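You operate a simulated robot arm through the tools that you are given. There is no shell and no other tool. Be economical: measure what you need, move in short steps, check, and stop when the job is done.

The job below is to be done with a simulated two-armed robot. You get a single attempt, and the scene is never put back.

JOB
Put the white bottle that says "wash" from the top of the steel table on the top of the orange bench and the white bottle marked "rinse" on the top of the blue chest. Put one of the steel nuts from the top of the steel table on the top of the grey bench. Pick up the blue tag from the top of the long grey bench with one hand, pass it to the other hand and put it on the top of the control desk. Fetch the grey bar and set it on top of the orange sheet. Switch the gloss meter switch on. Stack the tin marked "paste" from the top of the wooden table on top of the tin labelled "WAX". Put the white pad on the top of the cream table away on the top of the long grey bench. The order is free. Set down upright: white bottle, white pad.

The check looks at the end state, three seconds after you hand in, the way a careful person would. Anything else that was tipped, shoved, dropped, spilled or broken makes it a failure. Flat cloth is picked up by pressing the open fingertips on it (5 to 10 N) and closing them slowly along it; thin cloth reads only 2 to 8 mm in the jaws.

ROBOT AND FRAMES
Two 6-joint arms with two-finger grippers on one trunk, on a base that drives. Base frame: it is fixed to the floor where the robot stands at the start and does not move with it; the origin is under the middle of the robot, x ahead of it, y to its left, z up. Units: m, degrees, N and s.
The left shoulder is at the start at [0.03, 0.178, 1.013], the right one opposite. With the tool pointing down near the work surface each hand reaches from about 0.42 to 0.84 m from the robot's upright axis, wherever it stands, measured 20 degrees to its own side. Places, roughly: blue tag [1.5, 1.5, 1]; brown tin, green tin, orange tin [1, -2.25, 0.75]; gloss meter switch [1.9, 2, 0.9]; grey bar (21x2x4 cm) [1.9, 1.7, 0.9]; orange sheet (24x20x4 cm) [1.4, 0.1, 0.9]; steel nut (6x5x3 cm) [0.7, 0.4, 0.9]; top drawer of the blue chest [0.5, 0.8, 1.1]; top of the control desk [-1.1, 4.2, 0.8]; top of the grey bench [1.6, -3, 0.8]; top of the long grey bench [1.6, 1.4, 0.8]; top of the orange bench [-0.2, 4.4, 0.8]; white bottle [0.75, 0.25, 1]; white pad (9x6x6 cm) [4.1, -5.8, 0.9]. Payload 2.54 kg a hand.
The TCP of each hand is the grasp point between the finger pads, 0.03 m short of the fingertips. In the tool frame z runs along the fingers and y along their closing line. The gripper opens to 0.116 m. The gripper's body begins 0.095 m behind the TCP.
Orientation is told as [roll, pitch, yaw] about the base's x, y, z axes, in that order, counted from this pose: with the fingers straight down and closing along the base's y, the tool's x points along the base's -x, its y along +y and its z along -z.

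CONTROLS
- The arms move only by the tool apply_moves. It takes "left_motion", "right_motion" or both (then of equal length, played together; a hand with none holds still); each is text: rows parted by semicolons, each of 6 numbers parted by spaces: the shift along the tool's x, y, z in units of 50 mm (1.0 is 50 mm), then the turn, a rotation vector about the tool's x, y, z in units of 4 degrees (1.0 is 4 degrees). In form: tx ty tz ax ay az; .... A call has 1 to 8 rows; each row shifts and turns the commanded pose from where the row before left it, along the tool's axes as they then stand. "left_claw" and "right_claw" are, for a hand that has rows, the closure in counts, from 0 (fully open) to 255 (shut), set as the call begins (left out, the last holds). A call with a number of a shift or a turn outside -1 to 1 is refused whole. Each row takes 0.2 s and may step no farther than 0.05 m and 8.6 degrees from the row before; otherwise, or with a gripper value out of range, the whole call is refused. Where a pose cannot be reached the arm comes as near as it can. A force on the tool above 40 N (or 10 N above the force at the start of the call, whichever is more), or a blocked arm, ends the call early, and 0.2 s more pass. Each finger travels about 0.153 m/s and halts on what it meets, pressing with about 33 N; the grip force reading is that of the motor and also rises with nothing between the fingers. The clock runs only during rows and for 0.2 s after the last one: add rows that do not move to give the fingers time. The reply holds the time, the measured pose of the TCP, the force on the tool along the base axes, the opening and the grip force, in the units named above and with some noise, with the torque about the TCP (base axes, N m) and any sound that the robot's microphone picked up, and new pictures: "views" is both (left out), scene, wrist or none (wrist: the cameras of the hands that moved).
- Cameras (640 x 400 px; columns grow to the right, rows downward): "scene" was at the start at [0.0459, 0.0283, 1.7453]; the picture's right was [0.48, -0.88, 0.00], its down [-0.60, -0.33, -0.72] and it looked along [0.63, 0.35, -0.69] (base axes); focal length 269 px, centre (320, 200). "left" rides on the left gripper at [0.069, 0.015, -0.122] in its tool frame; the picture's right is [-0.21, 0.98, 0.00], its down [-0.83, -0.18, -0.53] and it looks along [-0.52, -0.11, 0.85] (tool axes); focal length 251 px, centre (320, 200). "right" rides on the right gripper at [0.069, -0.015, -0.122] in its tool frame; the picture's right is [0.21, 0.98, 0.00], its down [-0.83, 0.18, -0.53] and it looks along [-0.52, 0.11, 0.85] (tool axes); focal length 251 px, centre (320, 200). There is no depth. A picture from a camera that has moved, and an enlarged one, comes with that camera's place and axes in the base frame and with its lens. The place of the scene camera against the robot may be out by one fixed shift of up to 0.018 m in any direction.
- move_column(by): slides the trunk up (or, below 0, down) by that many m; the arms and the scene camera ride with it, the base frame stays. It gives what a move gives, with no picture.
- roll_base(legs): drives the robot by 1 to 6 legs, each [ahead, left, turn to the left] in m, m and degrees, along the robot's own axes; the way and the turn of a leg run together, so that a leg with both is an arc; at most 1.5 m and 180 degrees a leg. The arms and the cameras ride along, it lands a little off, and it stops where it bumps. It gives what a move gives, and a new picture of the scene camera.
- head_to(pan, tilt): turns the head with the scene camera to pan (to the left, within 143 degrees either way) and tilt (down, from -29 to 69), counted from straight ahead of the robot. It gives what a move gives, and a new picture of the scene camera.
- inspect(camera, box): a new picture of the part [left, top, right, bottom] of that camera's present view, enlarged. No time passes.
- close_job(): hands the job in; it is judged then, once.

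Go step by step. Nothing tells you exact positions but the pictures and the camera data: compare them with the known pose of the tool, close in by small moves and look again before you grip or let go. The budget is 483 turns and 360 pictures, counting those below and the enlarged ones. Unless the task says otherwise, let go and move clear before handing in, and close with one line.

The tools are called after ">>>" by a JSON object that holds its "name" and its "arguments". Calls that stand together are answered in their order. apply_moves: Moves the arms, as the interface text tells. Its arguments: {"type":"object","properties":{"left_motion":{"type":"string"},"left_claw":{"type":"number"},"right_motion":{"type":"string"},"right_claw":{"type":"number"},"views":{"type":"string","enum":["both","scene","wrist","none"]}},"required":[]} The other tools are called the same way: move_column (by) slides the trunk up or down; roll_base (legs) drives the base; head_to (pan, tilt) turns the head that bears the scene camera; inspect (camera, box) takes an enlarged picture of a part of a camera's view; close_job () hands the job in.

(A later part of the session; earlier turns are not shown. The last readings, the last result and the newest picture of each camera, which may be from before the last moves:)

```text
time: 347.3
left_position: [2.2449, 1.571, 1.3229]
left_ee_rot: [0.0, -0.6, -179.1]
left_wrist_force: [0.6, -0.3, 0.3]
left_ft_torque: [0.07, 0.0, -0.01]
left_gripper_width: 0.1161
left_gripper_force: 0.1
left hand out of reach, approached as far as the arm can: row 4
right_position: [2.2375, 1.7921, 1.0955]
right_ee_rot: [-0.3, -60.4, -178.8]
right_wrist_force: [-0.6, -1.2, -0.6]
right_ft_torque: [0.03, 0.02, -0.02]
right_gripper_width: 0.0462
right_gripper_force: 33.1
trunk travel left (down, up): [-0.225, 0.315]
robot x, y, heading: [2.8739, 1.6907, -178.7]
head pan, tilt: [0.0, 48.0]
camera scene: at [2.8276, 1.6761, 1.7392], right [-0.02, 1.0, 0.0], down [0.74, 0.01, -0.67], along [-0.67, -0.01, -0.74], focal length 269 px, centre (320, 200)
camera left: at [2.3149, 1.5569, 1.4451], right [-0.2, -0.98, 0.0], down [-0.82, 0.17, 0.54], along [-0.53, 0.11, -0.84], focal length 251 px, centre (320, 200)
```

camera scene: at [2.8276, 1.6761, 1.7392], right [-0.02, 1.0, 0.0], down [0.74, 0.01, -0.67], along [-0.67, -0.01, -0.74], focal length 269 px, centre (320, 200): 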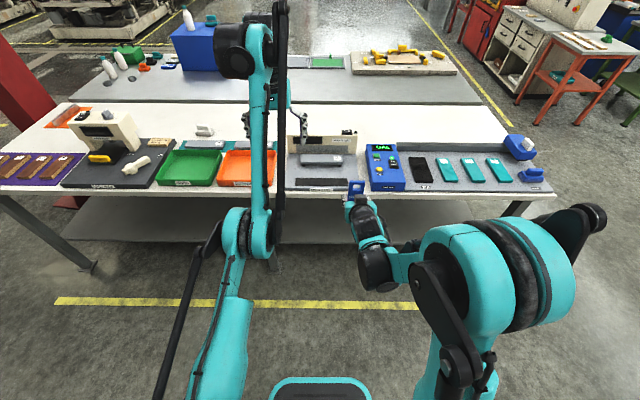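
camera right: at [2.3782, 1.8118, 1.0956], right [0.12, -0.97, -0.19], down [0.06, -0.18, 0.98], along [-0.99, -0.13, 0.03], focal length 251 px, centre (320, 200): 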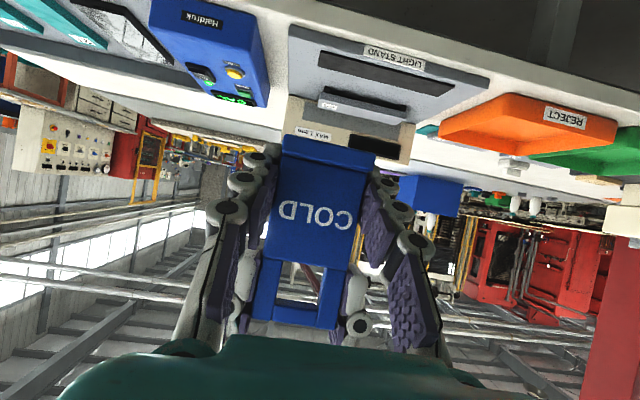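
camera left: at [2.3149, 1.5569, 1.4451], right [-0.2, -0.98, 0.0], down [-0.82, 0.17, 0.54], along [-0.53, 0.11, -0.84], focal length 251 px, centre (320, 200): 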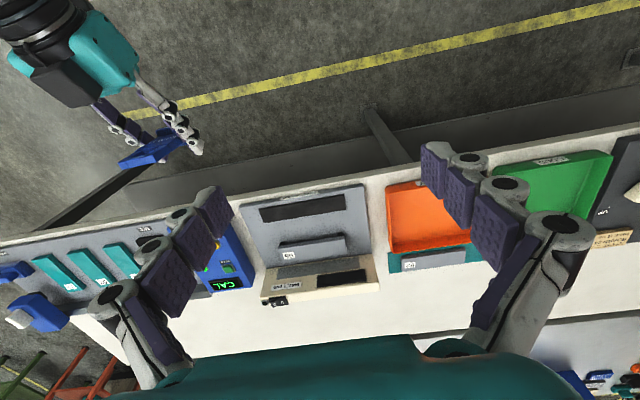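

The handover is done; the right hand now holds the tag. I'll tuck both arms and drive around the bench's north end to the control desk.

>>> {"name": "apply_moves", "arguments": {"left_motion": "0.8 0 0.4 0 0 0;0.8 0.4 0 0 0 0;0.8 0.4 0 0 0 0;0.8 0.4 0 0 0 0;0 0 0 0 0 0", "right_motion": "0 0 0 0 0 0;0 -0.9 0 0 0 0;0 -0.9 0 0 0 0;0 -0.5 -0.7 0 0 0;0 0 -0.8 0 0 0", "views": "none"}}

>>> {"name": "roll_base", "arguments": {"legs": [[0, -1.0, -1], [0, -0.75, 0]]}}

>>> {"name": "head_to", "arguments": {"pan": -20, "tilt": 28}}

```text
time: 348.5
left_position: [2.2648, 1.5173, 1.3541]
left_ee_rot: [0.2, -0.5, -179.1]
left_wrist_force: [-0.1, -0.5, 0.3]
left_ft_torque: [0.0, 0.04, -0.02]
left_gripper_width: 0.1159
left_gripper_force: 0.0
left hand out of reach, approached as far as the arm can: row 1, 2, 3, 4
right_position: [2.3016, 1.9116, 1.1365]
right_ee_rot: [-0.1, -60.4, -179.0]
right_wrist_force: [-0.8, -0.2, -1.0]
right_ft_torque: [0.02, -0.02, 0.02]
right_gripper_width: 0.0465
right_gripper_force: 32.9
trunk travel left (down, up): [-0.225, 0.315]
robot x, y, heading: [2.8732, 1.691, -179.1]
head pan, tilt: [0.0, 48.0]
```

```text
time: 357.4
left_position: [2.2603, 3.2979, 1.3525]
left_ee_rot: [0.2, -0.2, 179.3]
left_wrist_force: [0.2, 0.3, -0.4]
left_ft_torque: [-0.05, 0.03, -0.03]
left_gripper_width: 0.116
left_gripper_force: 0.1
right_position: [2.3072, 3.691, 1.1357]
right_ee_rot: [-0.1, -60.4, 179.5]
right_wrist_force: [-0.1, -0.2, 0.3]
right_ft_torque: [-0.02, 0.0, 0.0]
right_gripper_width: 0.0464
right_gripper_force: 33.0
trunk travel left (down, up): [-0.225, 0.315]
robot x, y, heading: [2.8755, 3.4552, 179.1]
head pan, tilt: [0.0, 48.0]
camera scene: at [2.8285, 3.4427, 1.7392], right [0.01, 1.0, 0.0], down [0.74, -0.01, -0.67], along [-0.67, 0.01, -0.74], focal length 269 px, centre (320, 200)
```

scene: 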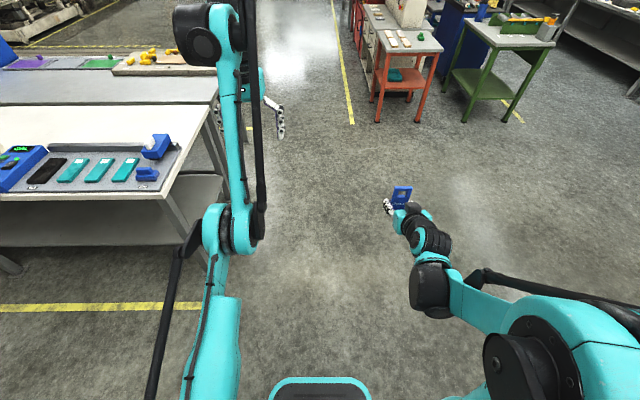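

```text
time: 358.2
left_position: [2.2595, 3.297, 1.352]
left_ee_rot: [0.1, -0.2, 179.5]
left_wrist_force: [0.1, -0.7, -0.6]
left_ft_torque: [0.0, 0.01, 0.01]
left_gripper_width: 0.1159
left_gripper_force: 0.1
right_position: [2.3069, 3.6902, 1.1346]
right_ee_rot: [-0.3, -60.4, 179.5]
right_wrist_force: [0.0, -0.7, -0.4]
right_ft_torque: [-0.03, -0.02, -0.02]
right_gripper_width: 0.0463
right_gripper_force: 33.5
trunk travel left (down, up): [-0.225, 0.315]
robot x, y, heading: [2.8766, 3.4511, 179.6]
head pan, tilt: [-20.0, 28.0]
camera scene: at [2.8219, 3.4731, 1.7691], right [0.35, 0.94, 0.0], down [0.44, -0.17, -0.88], along [-0.83, 0.31, -0.47], focal length 269 px, centre (320, 200)
```

scene: 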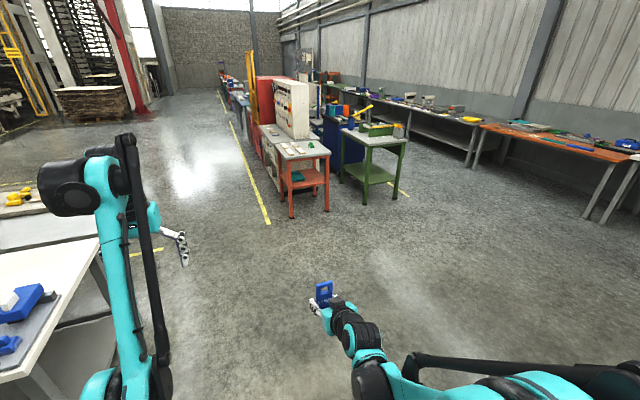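

>>> {"name": "apply_moves", "arguments": {"left_motion": "0 0 1 0 0 0;0 0 1 0 0 0;0.7 0 0.6 0 0 0;1 0 0 0 0 0;1 0 0 0 0 0;0.8 0 0 0 0 0", "views": "none"}}

>>> {"name": "roll_base", "arguments": {"legs": [[1.5, 0.25, 0.4], [1.5, 0, 0], [0.85, 0, 0]]}}

>>> {"name": "head_to", "arguments": {"pan": -80, "tilt": 35}}

```text
time: 359.6
left_position: [2.2368, 3.2988, 1.2582]
left_ee_rot: [0.0, -0.3, 179.3]
left_wrist_force: [-1.4, 0.0, -0.1]
left_ft_torque: [-0.01, -0.05, 0.0]
left_gripper_width: 0.116
left_gripper_force: 0.0
left hand out of reach, approached as far as the arm can: row 1, 2, 3, 4, 5, 6
right_position: [2.3072, 3.6909, 1.1361]
right_ee_rot: [-0.2, -60.4, 179.5]
right_wrist_force: [-0.9, 0.3, 0.1]
right_ft_torque: [-0.02, 0.01, 0.01]
right_gripper_width: 0.0462
right_gripper_force: 32.8
trunk travel left (down, up): [-0.225, 0.315]
robot x, y, heading: [2.8781, 3.4534, 179.1]
head pan, tilt: [-20.0, 28.0]
```

```text
refused: leg 1 is longer than a leg can be; nothing moved
```

```text
time: 360.9
left_position: [2.2364, 3.2988, 1.2582]
left_ee_rot: [0.0, -0.1, 179.3]
left_wrist_force: [0.7, -0.7, 0.4]
left_ft_torque: [-0.01, 0.0, -0.01]
left_gripper_width: 0.1157
left_gripper_force: 0.1
right_position: [2.3069, 3.691, 1.1351]
right_ee_rot: [-0.2, -60.4, 179.5]
right_wrist_force: [-0.4, 0.0, -0.1]
right_ft_torque: [0.02, 0.02, -0.01]
right_gripper_width: 0.0462
right_gripper_force: 32.8
trunk travel left (down, up): [-0.225, 0.315]
robot x, y, heading: [2.8756, 3.4515, 179.3]
head pan, tilt: [-80.0, 35.0]
camera scene: at [2.8929, 3.528, 1.7582], right [0.99, 0.16, 0.0], down [0.09, -0.57, -0.82], along [-0.13, 0.81, -0.57], focal length 269 px, centre (320, 200)
```

scene: 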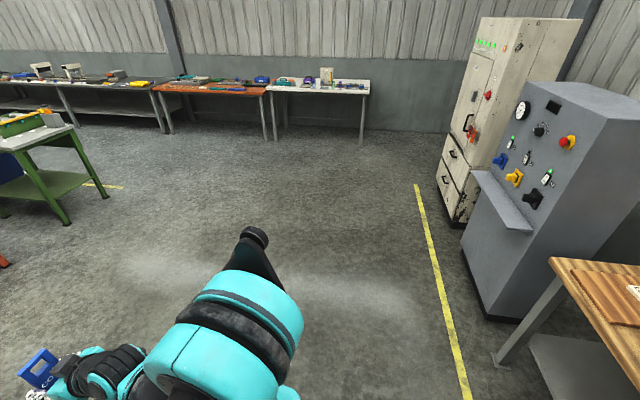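

The left arm is at an awkward reach limit. I'll ease it out to the left and down.

>>> {"name": "apply_moves", "arguments": {"left_motion": "0 0.8 0.4 0 0 0;0 0.8 0.4 0 0 0;0 0.8 0.4 0 0 0;0 0.8 0 0 0 0;0 0 0 0 0 0", "views": "none"}}

>>> {"name": "head_to", "arguments": {"pan": 10, "tilt": 45}}

```text
time: 362.1
left_position: [2.2183, 3.1372, 1.2422]
left_ee_rot: [0.1, -0.4, 179.5]
left_wrist_force: [-0.5, -0.7, 0.6]
left_ft_torque: [-0.01, -0.05, 0.03]
left_gripper_width: 0.1163
left_gripper_force: 0.1
left hand out of reach, approached as far as the arm can: row 1, 2, 3
right_position: [2.3071, 3.6903, 1.1348]
right_ee_rot: [-0.2, -60.3, 179.3]
right_wrist_force: [-0.5, -0.4, -0.6]
right_ft_torque: [-0.02, -0.01, 0.02]
right_gripper_width: 0.0463
right_gripper_force: 33.5
trunk travel left (down, up): [-0.225, 0.315]
robot x, y, heading: [2.8767, 3.4522, 179.3]
head pan, tilt: [-80.0, 35.0]
```

```text
time: 363.8
left_position: [2.2187, 3.1357, 1.2414]
left_ee_rot: [0.0, -0.4, 179.4]
left_wrist_force: [-0.3, 0.1, 0.7]
left_ft_torque: [-0.01, 0.0, -0.01]
left_gripper_width: 0.1162
left_gripper_force: 0.1
right_position: [2.3067, 3.6901, 1.1363]
right_ee_rot: [-0.2, -60.4, 179.5]
right_wrist_force: [0.0, -0.2, 0.2]
right_ft_torque: [-0.01, 0.0, 0.0]
right_gripper_width: 0.0464
right_gripper_force: 32.3
trunk travel left (down, up): [-0.225, 0.315]
robot x, y, heading: [2.8773, 3.4542, 179.3]
head pan, tilt: [10.0, 45.0]
camera scene: at [2.827, 3.4279, 1.7434], right [-0.16, 0.99, 0.0], down [0.7, 0.11, -0.71], along [-0.7, -0.11, -0.71], focal length 269 px, centre (320, 200)
```

scene: 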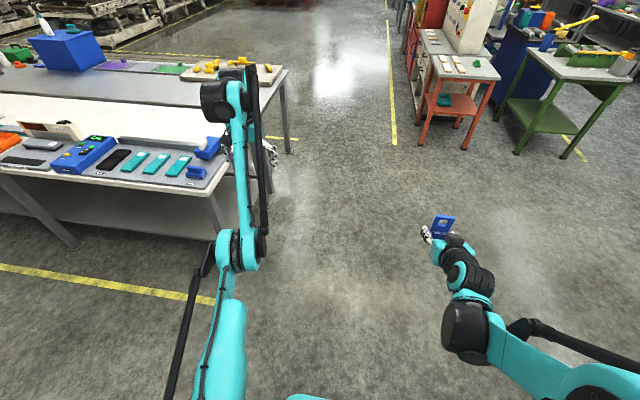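

>>> {"name": "apply_moves", "arguments": {"left_motion": "0 0 0.6 0 0 0;0 0 0.6 0 0 0;0.8 0 0 0 0 0;0.8 0 0 0 0 0;0.8 0 0 0 0 0;0 0 0 0 0 0", "views": "scene"}}

```text
time: 365.2
left_position: [2.2569, 3.1173, 1.2596]
left_ee_rot: [0.1, -0.3, 179.5]
left_wrist_force: [-0.1, 0.2, 0.1]
left_ft_torque: [-0.01, -0.04, -0.01]
left_gripper_width: 0.1158
left_gripper_force: 0.0
left hand out of reach, approached as far as the arm can: row 1, 2, 3, 4, 5
right_position: [2.3073, 3.6897, 1.135]
right_ee_rot: [-0.2, -60.3, 179.5]
right_wrist_force: [-0.1, 0.2, -0.5]
right_ft_torque: [0.01, -0.02, -0.01]
right_gripper_width: 0.0464
right_gripper_force: 32.5
trunk travel left (down, up): [-0.225, 0.315]
robot x, y, heading: [2.8732, 3.4581, 179.5]
head pan, tilt: [10.0, 45.0]
camera scene: at [2.8266, 3.4284, 1.7434], right [-0.16, 0.99, 0.0], down [0.7, 0.11, -0.71], along [-0.7, -0.12, -0.71], focal length 269 px, centre (320, 200)
```

scene: 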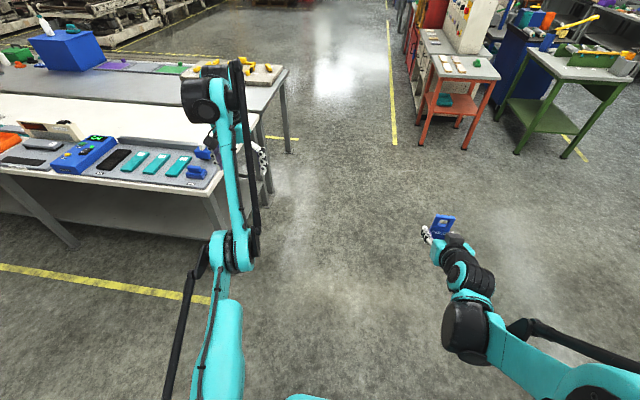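

>>> {"name": "apply_moves", "arguments": {"left_motion": "0 1 0 0 0 0;0 1 0 0 0 0;0 1 0 0 0 0;0 1 0 0 0 0;0 1 0 0 0 0;0 0 0 0 0 0", "views": "none"}}

>>> {"name": "apply_moves", "arguments": {"left_motion": "0 0 1 0 0 0;0 0 1 0 0 0;0 0 1 0 0 0;0 0 1 0 0 0;0 0 0 0 0 0", "views": "scene"}}

```text
time: 366.6
left_position: [2.2655, 2.8737, 1.2496]
left_ee_rot: [0.1, -0.4, 179.4]
left_wrist_force: [-0.8, 0.0, -0.3]
left_ft_torque: [0.0, 0.0, -0.01]
left_gripper_width: 0.1157
left_gripper_force: 0.1
left hand out of reach, approached as far as the arm can: row 5
right_position: [2.306, 3.6901, 1.1358]
right_ee_rot: [-0.2, -60.3, 179.5]
right_wrist_force: [0.3, 0.3, -0.8]
right_ft_torque: [0.03, -0.01, -0.01]
right_gripper_width: 0.0463
right_gripper_force: 33.0
trunk travel left (down, up): [-0.225, 0.315]
robot x, y, heading: [2.8737, 3.452, 179.3]
head pan, tilt: [10.0, 45.0]
```

```text
time: 367.8
left_position: [2.264, 2.8738, 1.0527]
left_ee_rot: [0.1, -0.5, 179.4]
left_wrist_force: [-0.5, 0.6, 0.1]
left_ft_torque: [0.0, 0.0, 0.02]
left_gripper_width: 0.1161
left_gripper_force: 0.0
right_position: [2.3081, 3.6906, 1.1361]
right_ee_rot: [-0.2, -60.4, 179.5]
right_wrist_force: [0.3, -1.1, -1.6]
right_ft_torque: [-0.04, 0.0, 0.01]
right_gripper_width: 0.0465
right_gripper_force: 32.6
trunk travel left (down, up): [-0.225, 0.315]
robot x, y, heading: [2.8744, 3.4511, 179.5]
head pan, tilt: [10.0, 45.0]
camera scene: at [2.828, 3.4286, 1.7435], right [-0.16, 0.99, 0.0], down [0.7, 0.11, -0.71], along [-0.7, -0.12, -0.71], focal length 269 px, centre (320, 200)
```

scene: 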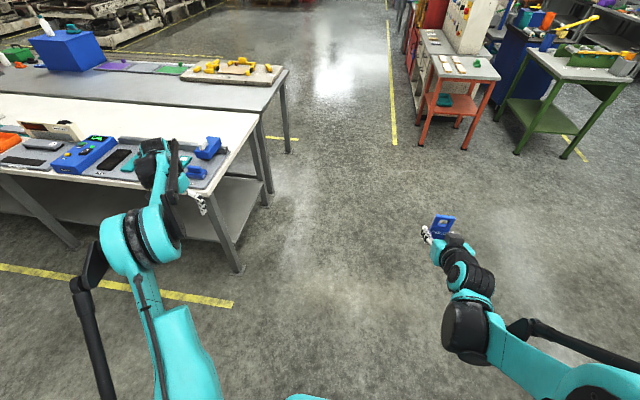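

It's free again. I'll tuck the left hand to a comfortable pose and drive on.

>>> {"name": "apply_moves", "arguments": {"left_motion": "0.6 -0.7 -0.2 0 0 0;0.6 -0.7 -0.2 0 0 0;0.6 -0.7 -0.2 0 0 0;0.6 -0.7 -0.2 0 0 0;0.6 0 -0.5 0 0 0;0.5 0 -0.5 0 0 0;0 0 0 0 0 0", "views": "none"}}

>>> {"name": "roll_base", "arguments": {"legs": [[1.4, 0.25, 0.4], [1.5, 0, 0], [0.9, 0, 0]]}}

>>> {"name": "head_to", "arguments": {"pan": -80, "tilt": 35}}

```text
time: 369.4
left_position: [2.4406, 3.0103, 1.1406]
left_ee_rot: [0.1, -0.3, 179.5]
left_wrist_force: [0.6, 0.3, -0.2]
left_ft_torque: [0.03, -0.06, 0.0]
left_gripper_width: 0.1158
left_gripper_force: 0.0
right_position: [2.307, 3.6886, 1.1345]
right_ee_rot: [-0.3, -60.2, 179.6]
right_wrist_force: [0.0, -0.4, -0.4]
right_ft_torque: [0.03, -0.02, -0.04]
right_gripper_width: 0.0465
right_gripper_force: 33.5
trunk travel left (down, up): [-0.225, 0.315]
robot x, y, heading: [2.8766, 3.4556, 179.1]
head pan, tilt: [10.0, 45.0]
```

```text
time: 388.0
left_position: [-1.3814, 2.7528, 1.1399]
left_ee_rot: [0.1, -0.4, -179.8]
left_wrist_force: [-0.4, 0.5, -0.6]
left_ft_torque: [0.02, -0.01, 0.02]
left_gripper_width: 0.1161
left_gripper_force: 0.1
right_position: [-1.5232, 3.4325, 1.1359]
right_ee_rot: [-0.2, -60.3, -179.8]
right_wrist_force: [0.1, -0.3, -0.3]
right_ft_torque: [-0.01, -0.03, 0.02]
right_gripper_width: 0.0464
right_gripper_force: 33.0
trunk travel left (down, up): [-0.225, 0.315]
robot x, y, heading: [-0.9562, 3.202, -179.9]
head pan, tilt: [10.0, 45.0]
camera scene: at [-1.0017, 3.1762, 1.7434], right [-0.17, 0.98, 0.0], down [0.7, 0.12, -0.71], along [-0.7, -0.12, -0.71], focal length 269 px, centre (320, 200)
```

scene: 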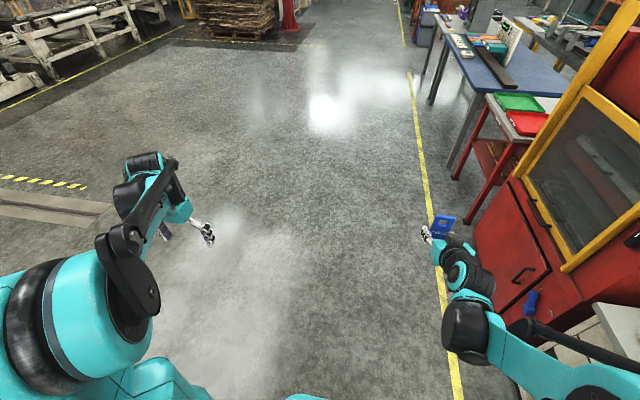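

```text
time: 389.6
left_position: [-1.3828, 2.7541, 1.1406]
left_ee_rot: [0.1, -0.3, -179.9]
left_wrist_force: [-0.1, -0.6, 0.1]
left_ft_torque: [0.01, 0.0, -0.02]
left_gripper_width: 0.1159
left_gripper_force: 0.0
right_position: [-1.524, 3.432, 1.1347]
right_ee_rot: [-0.2, -60.4, -179.8]
right_wrist_force: [0.4, -0.7, -0.3]
right_ft_torque: [0.0, -0.01, -0.02]
right_gripper_width: 0.0461
right_gripper_force: 32.8
trunk travel left (down, up): [-0.225, 0.315]
robot x, y, heading: [-0.9508, 3.2011, -180.0]
head pan, tilt: [-80.0, 35.0]
camera scene: at [-0.9365, 3.2771, 1.7582], right [0.98, 0.18, 0.0], down [0.1, -0.56, -0.82], along [-0.14, 0.81, -0.57], focal length 269 px, centre (320, 200)
```

scene: 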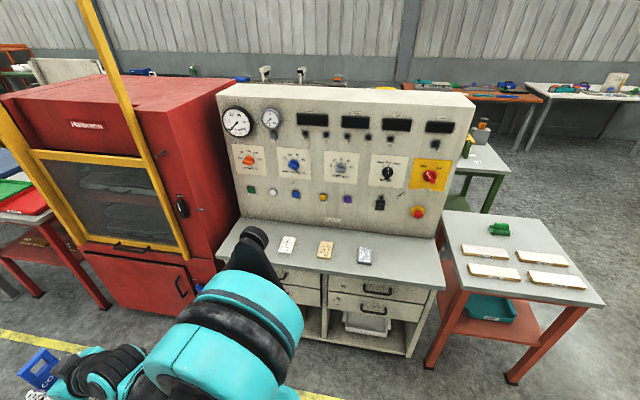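

The desk counter (x -1.5 to -0.55, y 4.09–4.37) is free at its right end, around (-0.70, 4.20). I'll turn to face the desk.

>>> {"name": "roll_base", "arguments": {"legs": [[0, 0, -90], [0.36, 0, 0]]}}

>>> {"name": "head_to", "arguments": {"pan": -10, "tilt": 48}}

```text
time: 395.8
left_position: [-1.4093, 4.0006, 1.1398]
left_ee_rot: [0.2, -0.2, 90.6]
left_wrist_force: [-0.8, 0.1, -0.3]
left_ft_torque: [-0.04, -0.01, 0.01]
left_gripper_width: 0.116
left_gripper_force: 0.0
right_position: [-0.7315, 4.1485, 1.1349]
right_ee_rot: [-0.3, -60.3, 90.7]
right_wrist_force: [0.8, 0.0, -0.9]
right_ft_torque: [0.0, -0.02, -0.01]
right_gripper_width: 0.0463
right_gripper_force: 32.7
trunk travel left (down, up): [-0.225, 0.315]
robot x, y, heading: [-0.9595, 3.5744, 90.5]
head pan, tilt: [-80.0, 35.0]
camera scene: at [-0.8669, 3.5518, 1.7582], right [0.18, -0.98, 0.0], down [-0.56, -0.11, -0.82], along [0.81, 0.15, -0.57], focal length 269 px, centre (320, 200)
```

scene: 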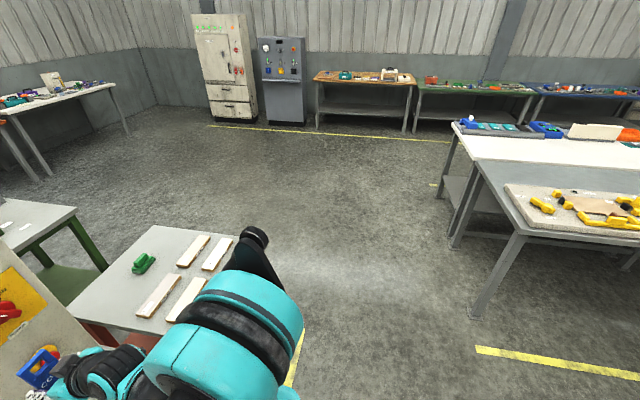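

```text
time: 397.2
left_position: [-1.4082, 3.9993, 1.14]
left_ee_rot: [0.1, -0.3, 90.5]
left_wrist_force: [0.9, -0.6, -0.6]
left_ft_torque: [0.02, 0.02, -0.02]
left_gripper_width: 0.1161
left_gripper_force: 0.2
right_position: [-0.7323, 4.1474, 1.1359]
right_ee_rot: [-0.2, -60.4, 90.7]
right_wrist_force: [-0.2, 0.2, -0.5]
right_ft_torque: [-0.05, -0.02, -0.01]
right_gripper_width: 0.0463
right_gripper_force: 33.1
trunk travel left (down, up): [-0.225, 0.315]
robot x, y, heading: [-0.9585, 3.5705, 90.5]
head pan, tilt: [-10.0, 48.0]
camera scene: at [-0.9404, 3.6124, 1.7392], right [0.99, -0.17, 0.0], down [-0.12, -0.73, -0.67], along [0.11, 0.66, -0.74], focal length 269 px, centre (320, 200)
```

scene: 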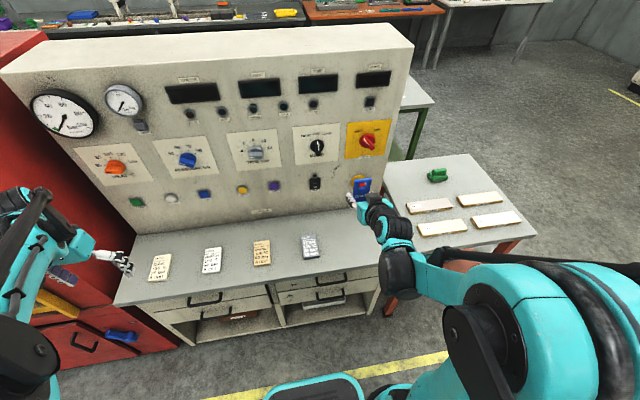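

I'll lower the tag over the free right part of the counter and check.

>>> {"name": "apply_moves", "arguments": {"right_motion": "-0.45 0.2 0.78 0 0 0;0.866 0 0.5 0 0 0;0.866 0 0.5 0 0 0;0.866 0 0.5 0 0 0;0.7 0 0.4 0 0 0;0 0 0 0 0 0", "views": "both"}}

```text
time: 398.6
left_position: [-1.4084, 3.9991, 1.1405]
left_ee_rot: [0.1, -0.5, 90.6]
left_wrist_force: [0.1, -1.1, -0.3]
left_ft_torque: [0.05, 0.01, -0.04]
left_gripper_width: 0.1161
left_gripper_force: 0.0
right_position: [-0.7393, 4.2351, 0.9957]
right_ee_rot: [-0.2, -60.2, 90.7]
right_wrist_force: [-0.5, 0.6, 0.5]
right_ft_torque: [-0.02, 0.01, 0.01]
right_gripper_width: 0.0463
right_gripper_force: 32.7
right hand out of reach, approached as far as the arm can: row 4, 5
trunk travel left (down, up): [-0.225, 0.315]
robot x, y, heading: [-0.9574, 3.5727, 90.5]
head pan, tilt: [-10.0, 48.0]
camera scene: at [-0.9406, 3.6113, 1.7392], right [0.99, -0.16, 0.0], down [-0.12, -0.73, -0.67], along [0.11, 0.66, -0.74], focal length 269 px, centre (320, 200)
camera right: at [-0.7209, 4.0944, 0.9963], right [-0.98, -0.12, -0.19], down [-0.18, -0.05, 0.98], along [-0.12, 0.99, 0.03], focal length 251 px, centre (320, 200)
```

scene: 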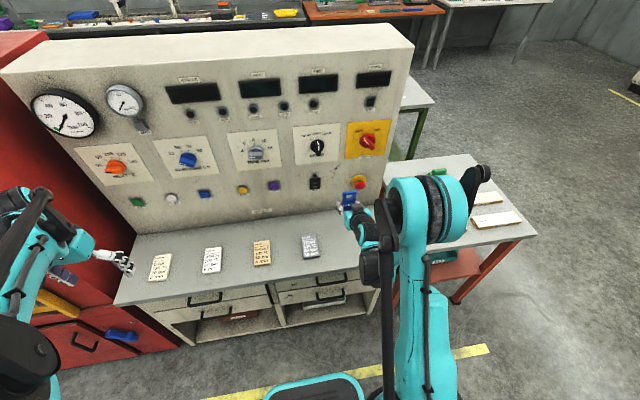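
right: 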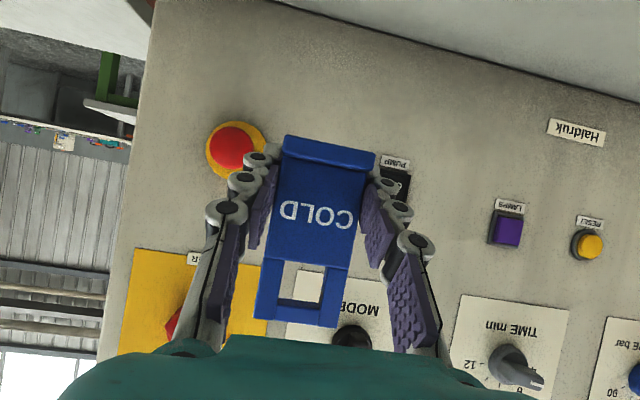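

The arm is near its limit at this tilt, so I'll pull back slightly and lower the trunk instead.

>>> {"name": "apply_moves", "arguments": {"right_motion": "0.4 0.1 -0.7 0 0 0;0 0 0 0 0 0", "views": "none"}}

>>> {"name": "move_column", "arguments": {"by": -0.06}}

>>> {"name": "head_to", "arguments": {"pan": -15, "tilt": 50}}

>>> {"name": "inspect", "arguments": {"camera": "scene", "box": [250, 130, 450, 290]}}

```text
time: 399.2
left_position: [-1.4071, 4.0016, 1.1384]
left_ee_rot: [0.2, -0.3, 90.6]
left_wrist_force: [-0.1, 0.1, 0.9]
left_ft_torque: [-0.03, 0.01, 0.01]
left_gripper_width: 0.1158
left_gripper_force: 0.0
right_position: [-0.7414, 4.2108, 1.0163]
right_ee_rot: [-0.2, -60.1, 90.6]
right_wrist_force: [0.4, 0.3, -0.4]
right_ft_torque: [-0.01, 0.0, 0.03]
right_gripper_width: 0.0462
right_gripper_force: 33.1
right hand out of reach, approached as far as the arm can: row 1
trunk travel left (down, up): [-0.225, 0.315]
robot x, y, heading: [-0.9591, 3.5759, 90.4]
head pan, tilt: [-10.0, 48.0]
```

```text
time: 400.2
left_position: [-1.4085, 3.9994, 1.0806]
left_ee_rot: [0.1, -0.3, 90.6]
left_wrist_force: [-0.1, -0.4, 0.4]
left_ft_torque: [0.01, 0.0, -0.02]
left_gripper_width: 0.116
left_gripper_force: 0.0
right_position: [-0.7422, 4.2095, 0.9565]
right_ee_rot: [-0.1, -60.3, 90.7]
right_wrist_force: [-0.5, 0.5, -1.2]
right_ft_torque: [0.01, 0.03, 0.01]
right_gripper_width: 0.0465
right_gripper_force: 32.7
trunk travel left (down, up): [-0.165, 0.375]
robot x, y, heading: [-0.9581, 3.5747, 90.6]
head pan, tilt: [-10.0, 48.0]
```

```text
time: 400.9
left_position: [-1.4084, 3.999, 1.081]
left_ee_rot: [0.2, -0.2, 90.6]
left_wrist_force: [-0.5, -0.4, -0.6]
left_ft_torque: [-0.05, -0.01, -0.01]
left_gripper_width: 0.1159
left_gripper_force: 0.1
right_position: [-0.7412, 4.2108, 0.9568]
right_ee_rot: [-0.1, -60.2, 90.7]
right_wrist_force: [0.0, 0.9, -0.5]
right_ft_torque: [0.02, 0.0, 0.01]
right_gripper_width: 0.0465
right_gripper_force: 32.8
trunk travel left (down, up): [-0.165, 0.375]
robot x, y, heading: [-0.9582, 3.5788, 90.7]
head pan, tilt: [-15.0, 50.0]
camera scene: at [-0.9343, 3.6093, 1.6765], right [0.97, -0.25, 0.0], down [-0.19, -0.74, -0.64], along [0.16, 0.62, -0.77], focal length 269 px, centre (320, 200)
```

scene: 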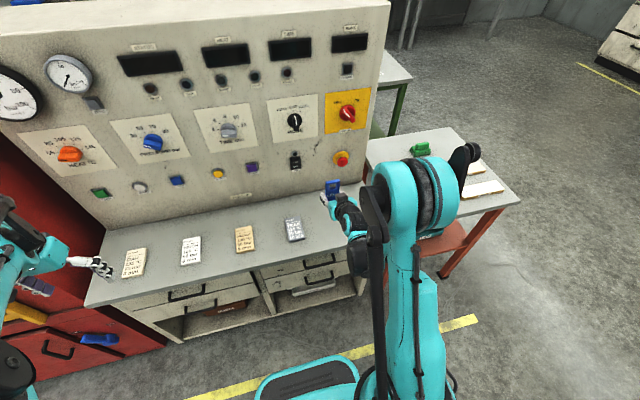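

```text
2.50 times, centred on (350, 210) of scene
camera zoom: at [-0.9343, 3.6093, 1.6765], right [0.97, -0.25, 0.0], down [-0.19, -0.74, -0.64], along [0.16, 0.62, -0.77], focal length 672 px, centre (245, 175)
```

zoom: 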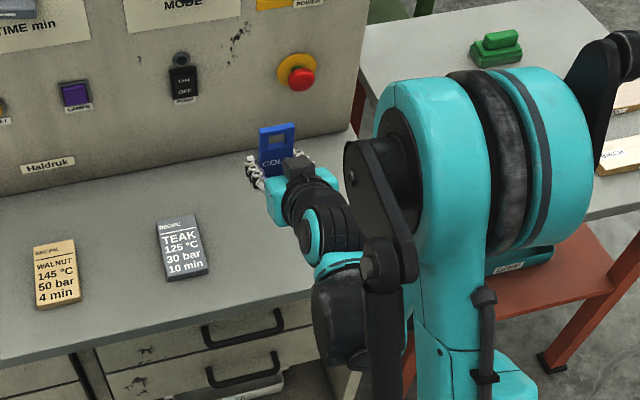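

>>> {"name": "move_column", "arguments": {"by": -0.05}}

>>> {"name": "inspect", "arguments": {"camera": "right", "box": [200, 60, 460, 340]}}

>>> {"name": "inspect", "arguments": {"camera": "scene", "box": [270, 130, 430, 260]}}

```text
time: 401.8
left_position: [-1.4075, 3.9995, 1.0307]
left_ee_rot: [0.1, -0.3, 90.6]
left_wrist_force: [0.1, -0.9, 0.7]
left_ft_torque: [0.04, -0.01, 0.02]
left_gripper_width: 0.1159
left_gripper_force: 0.0
right_position: [-0.7415, 4.2104, 0.9065]
right_ee_rot: [-0.2, -60.2, 90.7]
right_wrist_force: [-0.2, 0.3, 0.1]
right_ft_torque: [0.0, -0.04, 0.0]
right_gripper_width: 0.0466
right_gripper_force: 33.3
trunk travel left (down, up): [-0.115, 0.425]
robot x, y, heading: [-0.9563, 3.5797, 90.7]
head pan, tilt: [-15.0, 50.0]
```

```text
1.43 times, centred on (330, 200) of right
camera zoom: at [-0.7239, 4.0703, 0.9074], right [-0.98, -0.12, -0.19], down [-0.18, -0.05, 0.98], along [-0.12, 0.99, 0.03], focal length 359 px, centre (306, 200)
```

zoom: 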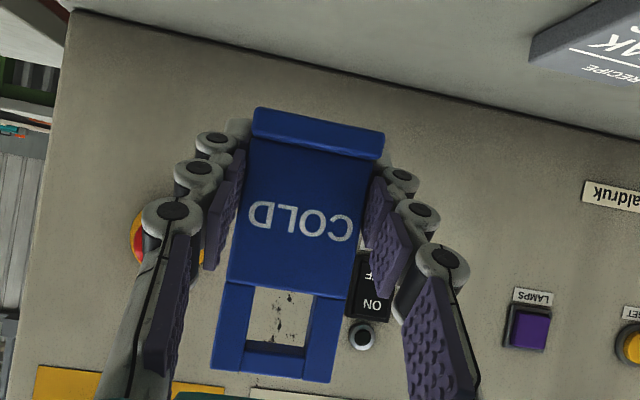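

```text
3.08 times, centred on (350, 195) of scene
camera zoom: at [-0.9341, 3.6089, 1.6266], right [0.97, -0.25, 0.0], down [-0.19, -0.74, -0.64], along [0.16, 0.62, -0.77], focal length 827 px, centre (228, 215)
```

zoom: 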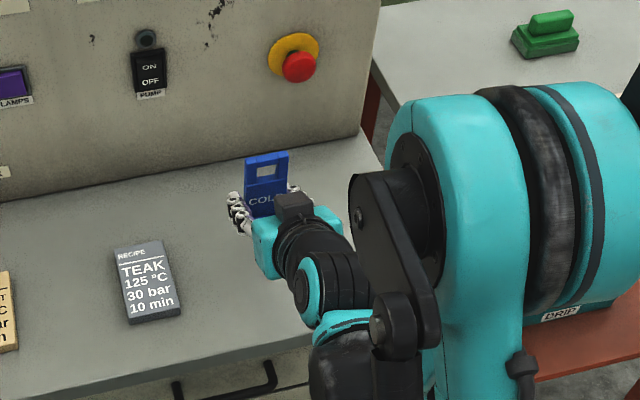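

The counter is at z ≈ 0.82. I'll lower further until contact.

>>> {"name": "move_column", "arguments": {"by": -0.04}}

>>> {"name": "move_column", "arguments": {"by": -0.008}}

```text
time: 402.6
left_position: [-1.4077, 3.9989, 0.9898]
left_ee_rot: [0.1, -0.3, 90.6]
left_wrist_force: [0.7, -0.5, 0.0]
left_ft_torque: [-0.01, -0.02, 0.0]
left_gripper_width: 0.116
left_gripper_force: 0.0
right_position: [-0.7417, 4.2097, 0.8666]
right_ee_rot: [-0.2, -60.2, 90.7]
right_wrist_force: [-0.1, 0.1, -0.5]
right_ft_torque: [0.03, -0.02, 0.0]
right_gripper_width: 0.0464
right_gripper_force: 33.1
trunk travel left (down, up): [-0.075, 0.465]
robot x, y, heading: [-0.9573, 3.5764, 90.4]
head pan, tilt: [-15.0, 50.0]
```

```text
time: 403.2
left_position: [-1.409, 3.9998, 0.983]
left_ee_rot: [0.2, -0.3, 90.6]
left_wrist_force: [0.4, 0.9, 0.3]
left_ft_torque: [0.01, 0.01, -0.02]
left_gripper_width: 0.1162
left_gripper_force: 0.1
right_position: [-0.7408, 4.2105, 0.8587]
right_ee_rot: [-0.2, -60.2, 90.7]
right_wrist_force: [0.2, 0.2, 0.3]
right_ft_torque: [-0.03, 0.02, -0.03]
right_gripper_width: 0.0465
right_gripper_force: 33.1
trunk travel left (down, up): [-0.067, 0.473]
robot x, y, heading: [-0.9613, 3.5737, 90.6]
head pan, tilt: [-15.0, 50.0]
```

>>> {"name": "move_column", "arguments": {"by": -0.006}}

>>> {"name": "inspect", "arguments": {"camera": "right", "box": [200, 60, 460, 340]}}

```text
time: 403.7
left_position: [-1.4087, 3.9994, 0.9776]
left_ee_rot: [0.1, -0.3, 90.6]
left_wrist_force: [-1.1, 0.0, 0.9]
left_ft_torque: [0.0, -0.01, -0.04]
left_gripper_width: 0.1161
left_gripper_force: 0.1
right_position: [-0.7418, 4.2103, 0.8516]
right_ee_rot: [-0.2, -60.2, 90.7]
right_wrist_force: [0.6, 0.4, -1.1]
right_ft_torque: [0.04, 0.02, 0.01]
right_gripper_width: 0.0462
right_gripper_force: 32.5
trunk travel left (down, up): [-0.061, 0.479]
robot x, y, heading: [-0.9556, 3.5751, 90.9]
head pan, tilt: [-15.0, 50.0]
```

```text
1.43 times, centred on (330, 200) of right
camera zoom: at [-0.7239, 4.0704, 0.8533], right [-0.98, -0.12, -0.19], down [-0.18, -0.05, 0.98], along [-0.12, 0.99, 0.03], focal length 359 px, centre (306, 200)
```

zoom: 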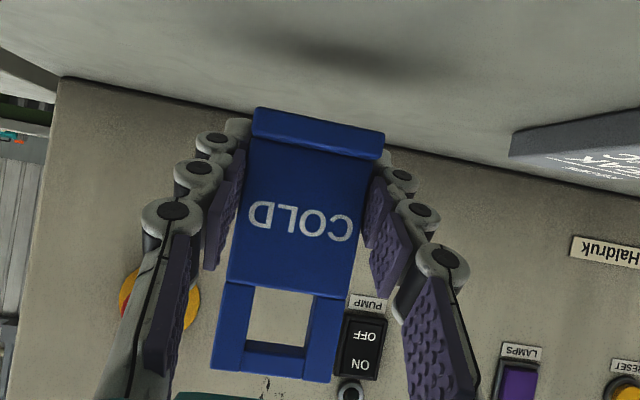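

>>> {"name": "move_column", "arguments": {"by": -0.012}}

>>> {"name": "move_column", "arguments": {"by": -0.006}}

```text
time: 404.3
left_position: [-1.4097, 3.9991, 0.9643]
left_ee_rot: [0.1, -0.3, 90.6]
left_wrist_force: [0.9, -0.3, -0.8]
left_ft_torque: [0.0, -0.01, 0.01]
left_gripper_width: 0.1159
left_gripper_force: 0.1
right_position: [-0.7409, 4.2096, 0.8404]
right_ee_rot: [-0.2, -60.2, 90.6]
right_wrist_force: [-1.0, -0.3, 0.0]
right_ft_torque: [-0.02, 0.0, -0.02]
right_gripper_width: 0.0467
right_gripper_force: 32.6
trunk travel left (down, up): [-0.049, 0.491]
robot x, y, heading: [-0.957, 3.5715, 90.4]
head pan, tilt: [-15.0, 50.0]
```

```text
time: 404.9
left_position: [-1.4095, 4.0004, 0.9587]
left_ee_rot: [0.1, -0.3, 90.6]
left_wrist_force: [-0.2, 0.7, 0.1]
left_ft_torque: [0.02, -0.03, -0.02]
left_gripper_width: 0.1161
left_gripper_force: 0.1
right_position: [-0.7397, 4.2112, 0.8343]
right_ee_rot: [-0.2, -60.3, 90.7]
right_wrist_force: [0.1, -0.2, -0.5]
right_ft_torque: [0.01, 0.01, 0.02]
right_gripper_width: 0.0462
right_gripper_force: 33.4
trunk travel left (down, up): [-0.043, 0.497]
robot x, y, heading: [-0.9589, 3.5771, 90.5]
head pan, tilt: [-15.0, 50.0]
```

>>> {"name": "move_column", "arguments": {"by": -0.006}}

>>> {"name": "inspect", "arguments": {"camera": "right", "box": [200, 20, 460, 300]}}

```text
time: 405.4
left_position: [-1.4098, 4.0009, 0.9519]
left_ee_rot: [0.1, -0.3, 90.5]
left_wrist_force: [-1.0, -0.1, 0.2]
left_ft_torque: [0.04, 0.02, -0.01]
left_gripper_width: 0.116
left_gripper_force: 0.2
right_position: [-0.7406, 4.211, 0.8283]
right_ee_rot: [-0.2, -60.2, 90.7]
right_wrist_force: [-0.1, 0.1, 0.0]
right_ft_torque: [0.02, 0.01, 0.0]
right_gripper_width: 0.0465
right_gripper_force: 32.7
trunk travel left (down, up): [-0.037, 0.503]
robot x, y, heading: [-0.9574, 3.5782, 90.4]
head pan, tilt: [-15.0, 50.0]
```

```text
1.43 times, centred on (330, 160) of right
camera zoom: at [-0.7239, 4.0704, 0.8293], right [-0.98, -0.12, -0.19], down [-0.18, -0.05, 0.98], along [-0.12, 0.99, 0.03], focal length 359 px, centre (306, 257)
```

zoom: 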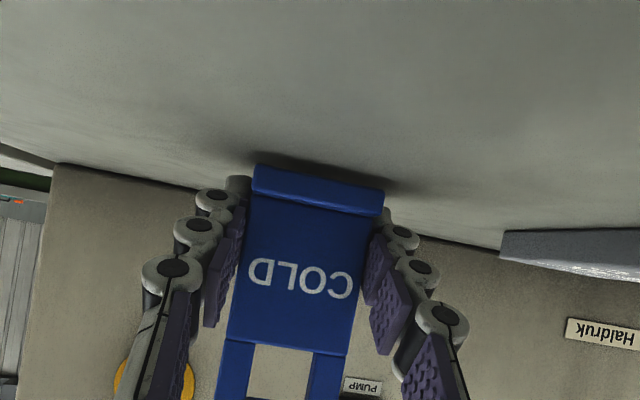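

>>> {"name": "move_column", "arguments": {"by": -0.004}}

>>> {"name": "move_column", "arguments": {"by": -0.004}}

```text
time: 406.0
left_position: [-1.4103, 4.0006, 0.9485]
left_ee_rot: [0.1, -0.3, 90.6]
left_wrist_force: [0.3, -0.5, -0.4]
left_ft_torque: [-0.02, 0.01, -0.02]
left_gripper_width: 0.116
left_gripper_force: 0.0
right_position: [-0.7412, 4.21, 0.8242]
right_ee_rot: [-0.3, -60.2, 90.6]
right_wrist_force: [-0.3, -0.6, 0.2]
right_ft_torque: [0.01, -0.01, -0.02]
right_gripper_width: 0.0462
right_gripper_force: 32.7
trunk travel left (down, up): [-0.033, 0.507]
robot x, y, heading: [-0.9582, 3.5757, 90.5]
head pan, tilt: [-15.0, 50.0]
```

```text
time: 406.5
left_position: [-1.4102, 3.9975, 0.9439]
left_ee_rot: [0.0, -0.4, 90.6]
left_wrist_force: [-1.4, -0.2, 0.2]
left_ft_torque: [0.01, -0.05, -0.02]
left_gripper_width: 0.1161
left_gripper_force: 0.1
right_position: [-0.7415, 4.2094, 0.8231]
right_ee_rot: [-0.1, -60.7, 90.6]
right_wrist_force: [1.6, 8.6, 36.3]
right_ft_torque: [0.34, 0.21, -0.16]
right_gripper_width: 0.0463
right_gripper_force: 32.7
trunk travel left (down, up): [-0.029, 0.511]
robot x, y, heading: [-0.9587, 3.5751, 90.3]
head pan, tilt: [-15.0, 50.0]
```

Contact. I'll ease up, open the hand and back straight out.

>>> {"name": "move_column", "arguments": {"by": 0.003}}

>>> {"name": "apply_moves", "arguments": {"right_motion": "0 0 0 0 0 0;0 0 0 0 0 0;0 0 0 0 0 0", "right_claw": 0, "views": "wrist"}}

```text
time: 407.0
left_position: [-1.4089, 3.9998, 0.9472]
left_ee_rot: [0.2, -0.4, 90.6]
left_wrist_force: [-0.5, -0.9, -0.4]
left_ft_torque: [-0.01, -0.01, -0.03]
left_gripper_width: 0.1162
left_gripper_force: 0.1
right_position: [-0.7426, 4.2095, 0.8244]
right_ee_rot: [-0.3, -60.3, 90.7]
right_wrist_force: [1.7, 7.0, 15.6]
right_ft_torque: [0.42, 0.21, -0.13]
right_gripper_width: 0.0465
right_gripper_force: 33.1
trunk travel left (down, up): [-0.032, 0.508]
robot x, y, heading: [-0.9542, 3.5756, 90.4]
head pan, tilt: [-15.0, 50.0]
```

```text
time: 407.8
left_position: [-1.4081, 3.9997, 0.947]
left_ee_rot: [0.0, -0.3, 90.5]
left_wrist_force: [-0.5, -0.1, -0.5]
left_ft_torque: [-0.01, 0.01, 0.0]
left_gripper_width: 0.1156
left_gripper_force: 0.0
right_position: [-0.7407, 4.2098, 0.8239]
right_ee_rot: [-0.2, -60.2, 90.6]
right_wrist_force: [-0.1, -0.5, 0.5]
right_ft_torque: [0.01, -0.02, 0.04]
right_gripper_width: 0.1161
right_gripper_force: 0.0
trunk travel left (down, up): [-0.032, 0.508]
robot x, y, heading: [-0.9572, 3.5775, 90.6]
head pan, tilt: [-15.0, 50.0]
camera right: at [-0.724, 4.0702, 0.8242], right [-0.98, -0.12, -0.19], down [-0.18, -0.05, 0.98], along [-0.12, 0.99, 0.03], focal length 251 px, centre (320, 200)
```

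right: 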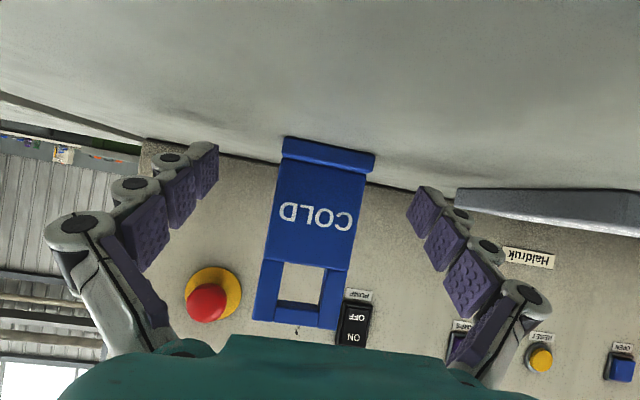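

The tag stands on the desk. I'll back the base straight away, then raise the trunk.

>>> {"name": "roll_base", "arguments": {"legs": [[-0.4, 0, 0]]}}

>>> {"name": "move_column", "arguments": {"by": 0.193}}

>>> {"name": "inspect", "arguments": {"camera": "scene", "box": [240, 40, 520, 240]}}

```text
time: 410.3
left_position: [-1.4036, 3.6106, 0.9476]
left_ee_rot: [0.0, -0.5, 90.6]
left_wrist_force: [-0.6, -0.9, -0.6]
left_ft_torque: [0.0, -0.02, -0.04]
left_gripper_width: 0.1157
left_gripper_force: 0.0
right_position: [-0.7367, 3.8182, 0.8236]
right_ee_rot: [-0.2, -60.2, 90.5]
right_wrist_force: [-0.3, -0.4, -0.7]
right_ft_torque: [-0.02, 0.01, -0.03]
right_gripper_width: 0.1159
right_gripper_force: 0.0
trunk travel left (down, up): [-0.032, 0.508]
robot x, y, heading: [-0.9533, 3.1866, 90.5]
head pan, tilt: [-15.0, 50.0]
camera scene: at [-0.931, 3.2177, 1.5435], right [0.97, -0.25, 0.0], down [-0.19, -0.74, -0.64], along [0.16, 0.62, -0.77], focal length 269 px, centre (320, 200)
```

scene: 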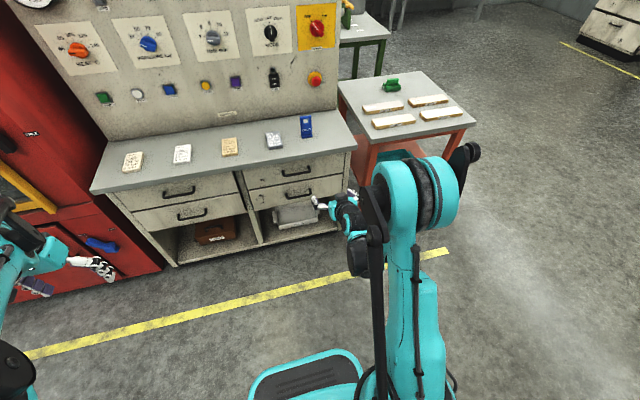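

```text
time: 412.4
left_position: [-1.4049, 3.6107, 1.1406]
left_ee_rot: [0.0, -0.3, 90.5]
left_wrist_force: [-0.7, 0.1, 0.7]
left_ft_torque: [-0.02, 0.02, -0.01]
left_gripper_width: 0.116
left_gripper_force: 0.0
right_position: [-0.7367, 3.8198, 1.0171]
right_ee_rot: [-0.3, -60.2, 90.5]
right_wrist_force: [0.6, 0.8, 0.6]
right_ft_torque: [0.01, -0.02, 0.04]
right_gripper_width: 0.1162
right_gripper_force: 0.0
trunk travel left (down, up): [-0.225, 0.315]
robot x, y, heading: [-0.9554, 3.1875, 90.3]
head pan, tilt: [-15.0, 50.0]
```

```text
2.00 times, centred on (380, 140) of scene
camera zoom: at [-0.931, 3.2188, 1.7363], right [0.97, -0.25, 0.0], down [-0.19, -0.74, -0.64], along [0.16, 0.62, -0.77], focal length 538 px, centre (200, 320)
```

zoom: 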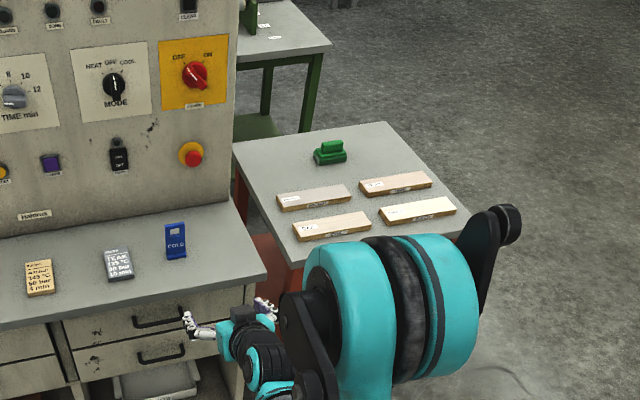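

The tag stands upright on the control desk. I'll reset the right hand's pitch and drive back to the front of the steel table for the wash bottle.

>>> {"name": "apply_moves", "arguments": {"right_motion": "0 0 0 0 1 0;0 0 0 0 1 0;0 0 0 0 1 0;0 0 0 0 1 0;0 0 0 0 1 0;0 0 0 0 1 0;0 0 0 0 1 0;0 0 0 0 1 0", "views": "none"}}

>>> {"name": "apply_moves", "arguments": {"right_motion": "0 0 0 0 1 0;0 0 0 0 1 0;0 0 0 0 1 0;0 0 0 0 1 0;0 0 -0.5 0 1 0;0 0 -0.5 0 1 0;0.5 0 -0.5 0 1 0;0.8 0 -0.3 0 0 0", "views": "none"}}

>>> {"name": "roll_base", "arguments": {"legs": [[0, 0, -90.4], [0, -1.5, 0], [0, -1.5, 0], [0.3, -0.25, 0]]}}

>>> {"name": "head_to", "arguments": {"pan": 10, "tilt": 40}}

```text
time: 414.2
left_position: [-1.4041, 3.6101, 1.1404]
left_ee_rot: [0.2, -0.4, 90.5]
left_wrist_force: [0.6, -0.4, -1.0]
left_ft_torque: [0.0, -0.03, 0.0]
left_gripper_width: 0.1161
left_gripper_force: 0.2
right_position: [-0.7365, 3.8192, 1.0163]
right_ee_rot: [-0.1, -28.1, 90.4]
right_wrist_force: [0.4, 0.4, 0.6]
right_ft_torque: [-0.02, 0.0, -0.03]
right_gripper_width: 0.116
right_gripper_force: 0.1
trunk travel left (down, up): [-0.225, 0.315]
robot x, y, heading: [-0.9535, 3.1856, 90.8]
head pan, tilt: [-15.0, 50.0]
```

```text
time: 416.0
left_position: [-1.406, 3.6075, 1.141]
left_ee_rot: [0.1, -0.2, 90.5]
left_wrist_force: [0.0, -0.5, -0.4]
left_ft_torque: [0.02, -0.04, 0.0]
left_gripper_width: 0.1161
left_gripper_force: 0.1
right_position: [-0.7416, 3.7418, 1.1047]
right_ee_rot: [-0.1, -0.2, 90.3]
right_wrist_force: [0.6, -0.6, -0.2]
right_ft_torque: [0.06, 0.02, 0.04]
right_gripper_width: 0.1162
right_gripper_force: 0.0
trunk travel left (down, up): [-0.225, 0.315]
robot x, y, heading: [-0.9542, 3.1858, 90.4]
head pan, tilt: [-15.0, 50.0]
```

```text
time: 436.3
left_position: [-0.2383, 0.3788, 1.1406]
left_ee_rot: [0.0, -0.4, 0.2]
left_wrist_force: [0.1, 0.0, 1.2]
left_ft_torque: [0.01, 0.01, 0.05]
left_gripper_width: 0.1162
left_gripper_force: 0.1
right_position: [-0.1078, -0.2852, 1.1033]
right_ee_rot: [-0.2, -0.2, 0.0]
right_wrist_force: [-0.2, 1.0, 0.0]
right_ft_torque: [0.03, 0.0, 0.0]
right_gripper_width: 0.1162
right_gripper_force: 0.1
trunk travel left (down, up): [-0.225, 0.315]
robot x, y, heading: [-0.6665, -0.0689, 0.2]
head pan, tilt: [-15.0, 50.0]
camera scene: at [-0.617, -0.1009, 1.7364], right [-0.26, -0.97, 0.0], down [-0.74, 0.2, -0.64], along [0.62, -0.17, -0.77], focal length 269 px, centre (320, 200)
```

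scene: 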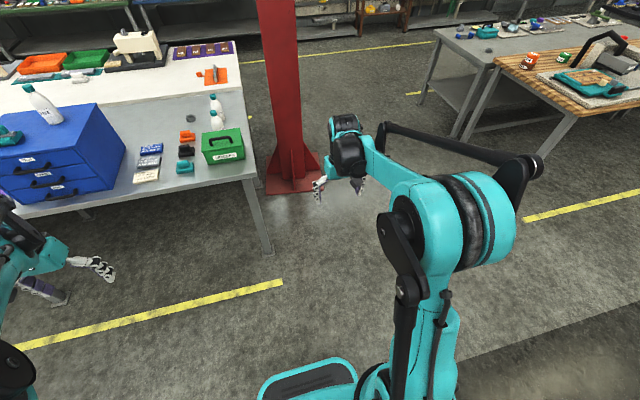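

```text
time: 437.1
left_position: [-0.2383, 0.379, 1.14]
left_ee_rot: [0.0, -0.3, 0.2]
left_wrist_force: [-0.9, -0.8, 0.4]
left_ft_torque: [0.01, 0.03, -0.01]
left_gripper_width: 0.1158
left_gripper_force: 0.2
right_position: [-0.1085, -0.2842, 1.1039]
right_ee_rot: [-0.1, -0.3, 0.0]
right_wrist_force: [0.1, 0.1, 0.3]
right_ft_torque: [-0.02, 0.02, 0.02]
right_gripper_width: 0.116
right_gripper_force: 0.0
trunk travel left (down, up): [-0.225, 0.315]
robot x, y, heading: [-0.6658, -0.0695, -0.1]
head pan, tilt: [10.0, 40.0]
camera scene: at [-0.6084, -0.0656, 1.7506], right [0.17, -0.98, 0.0], down [-0.63, -0.11, -0.77], along [0.75, 0.13, -0.64], focal length 269 px, centre (320, 200)
```

scene: 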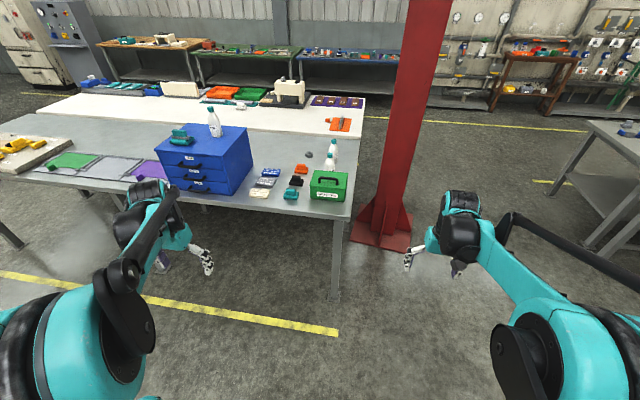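

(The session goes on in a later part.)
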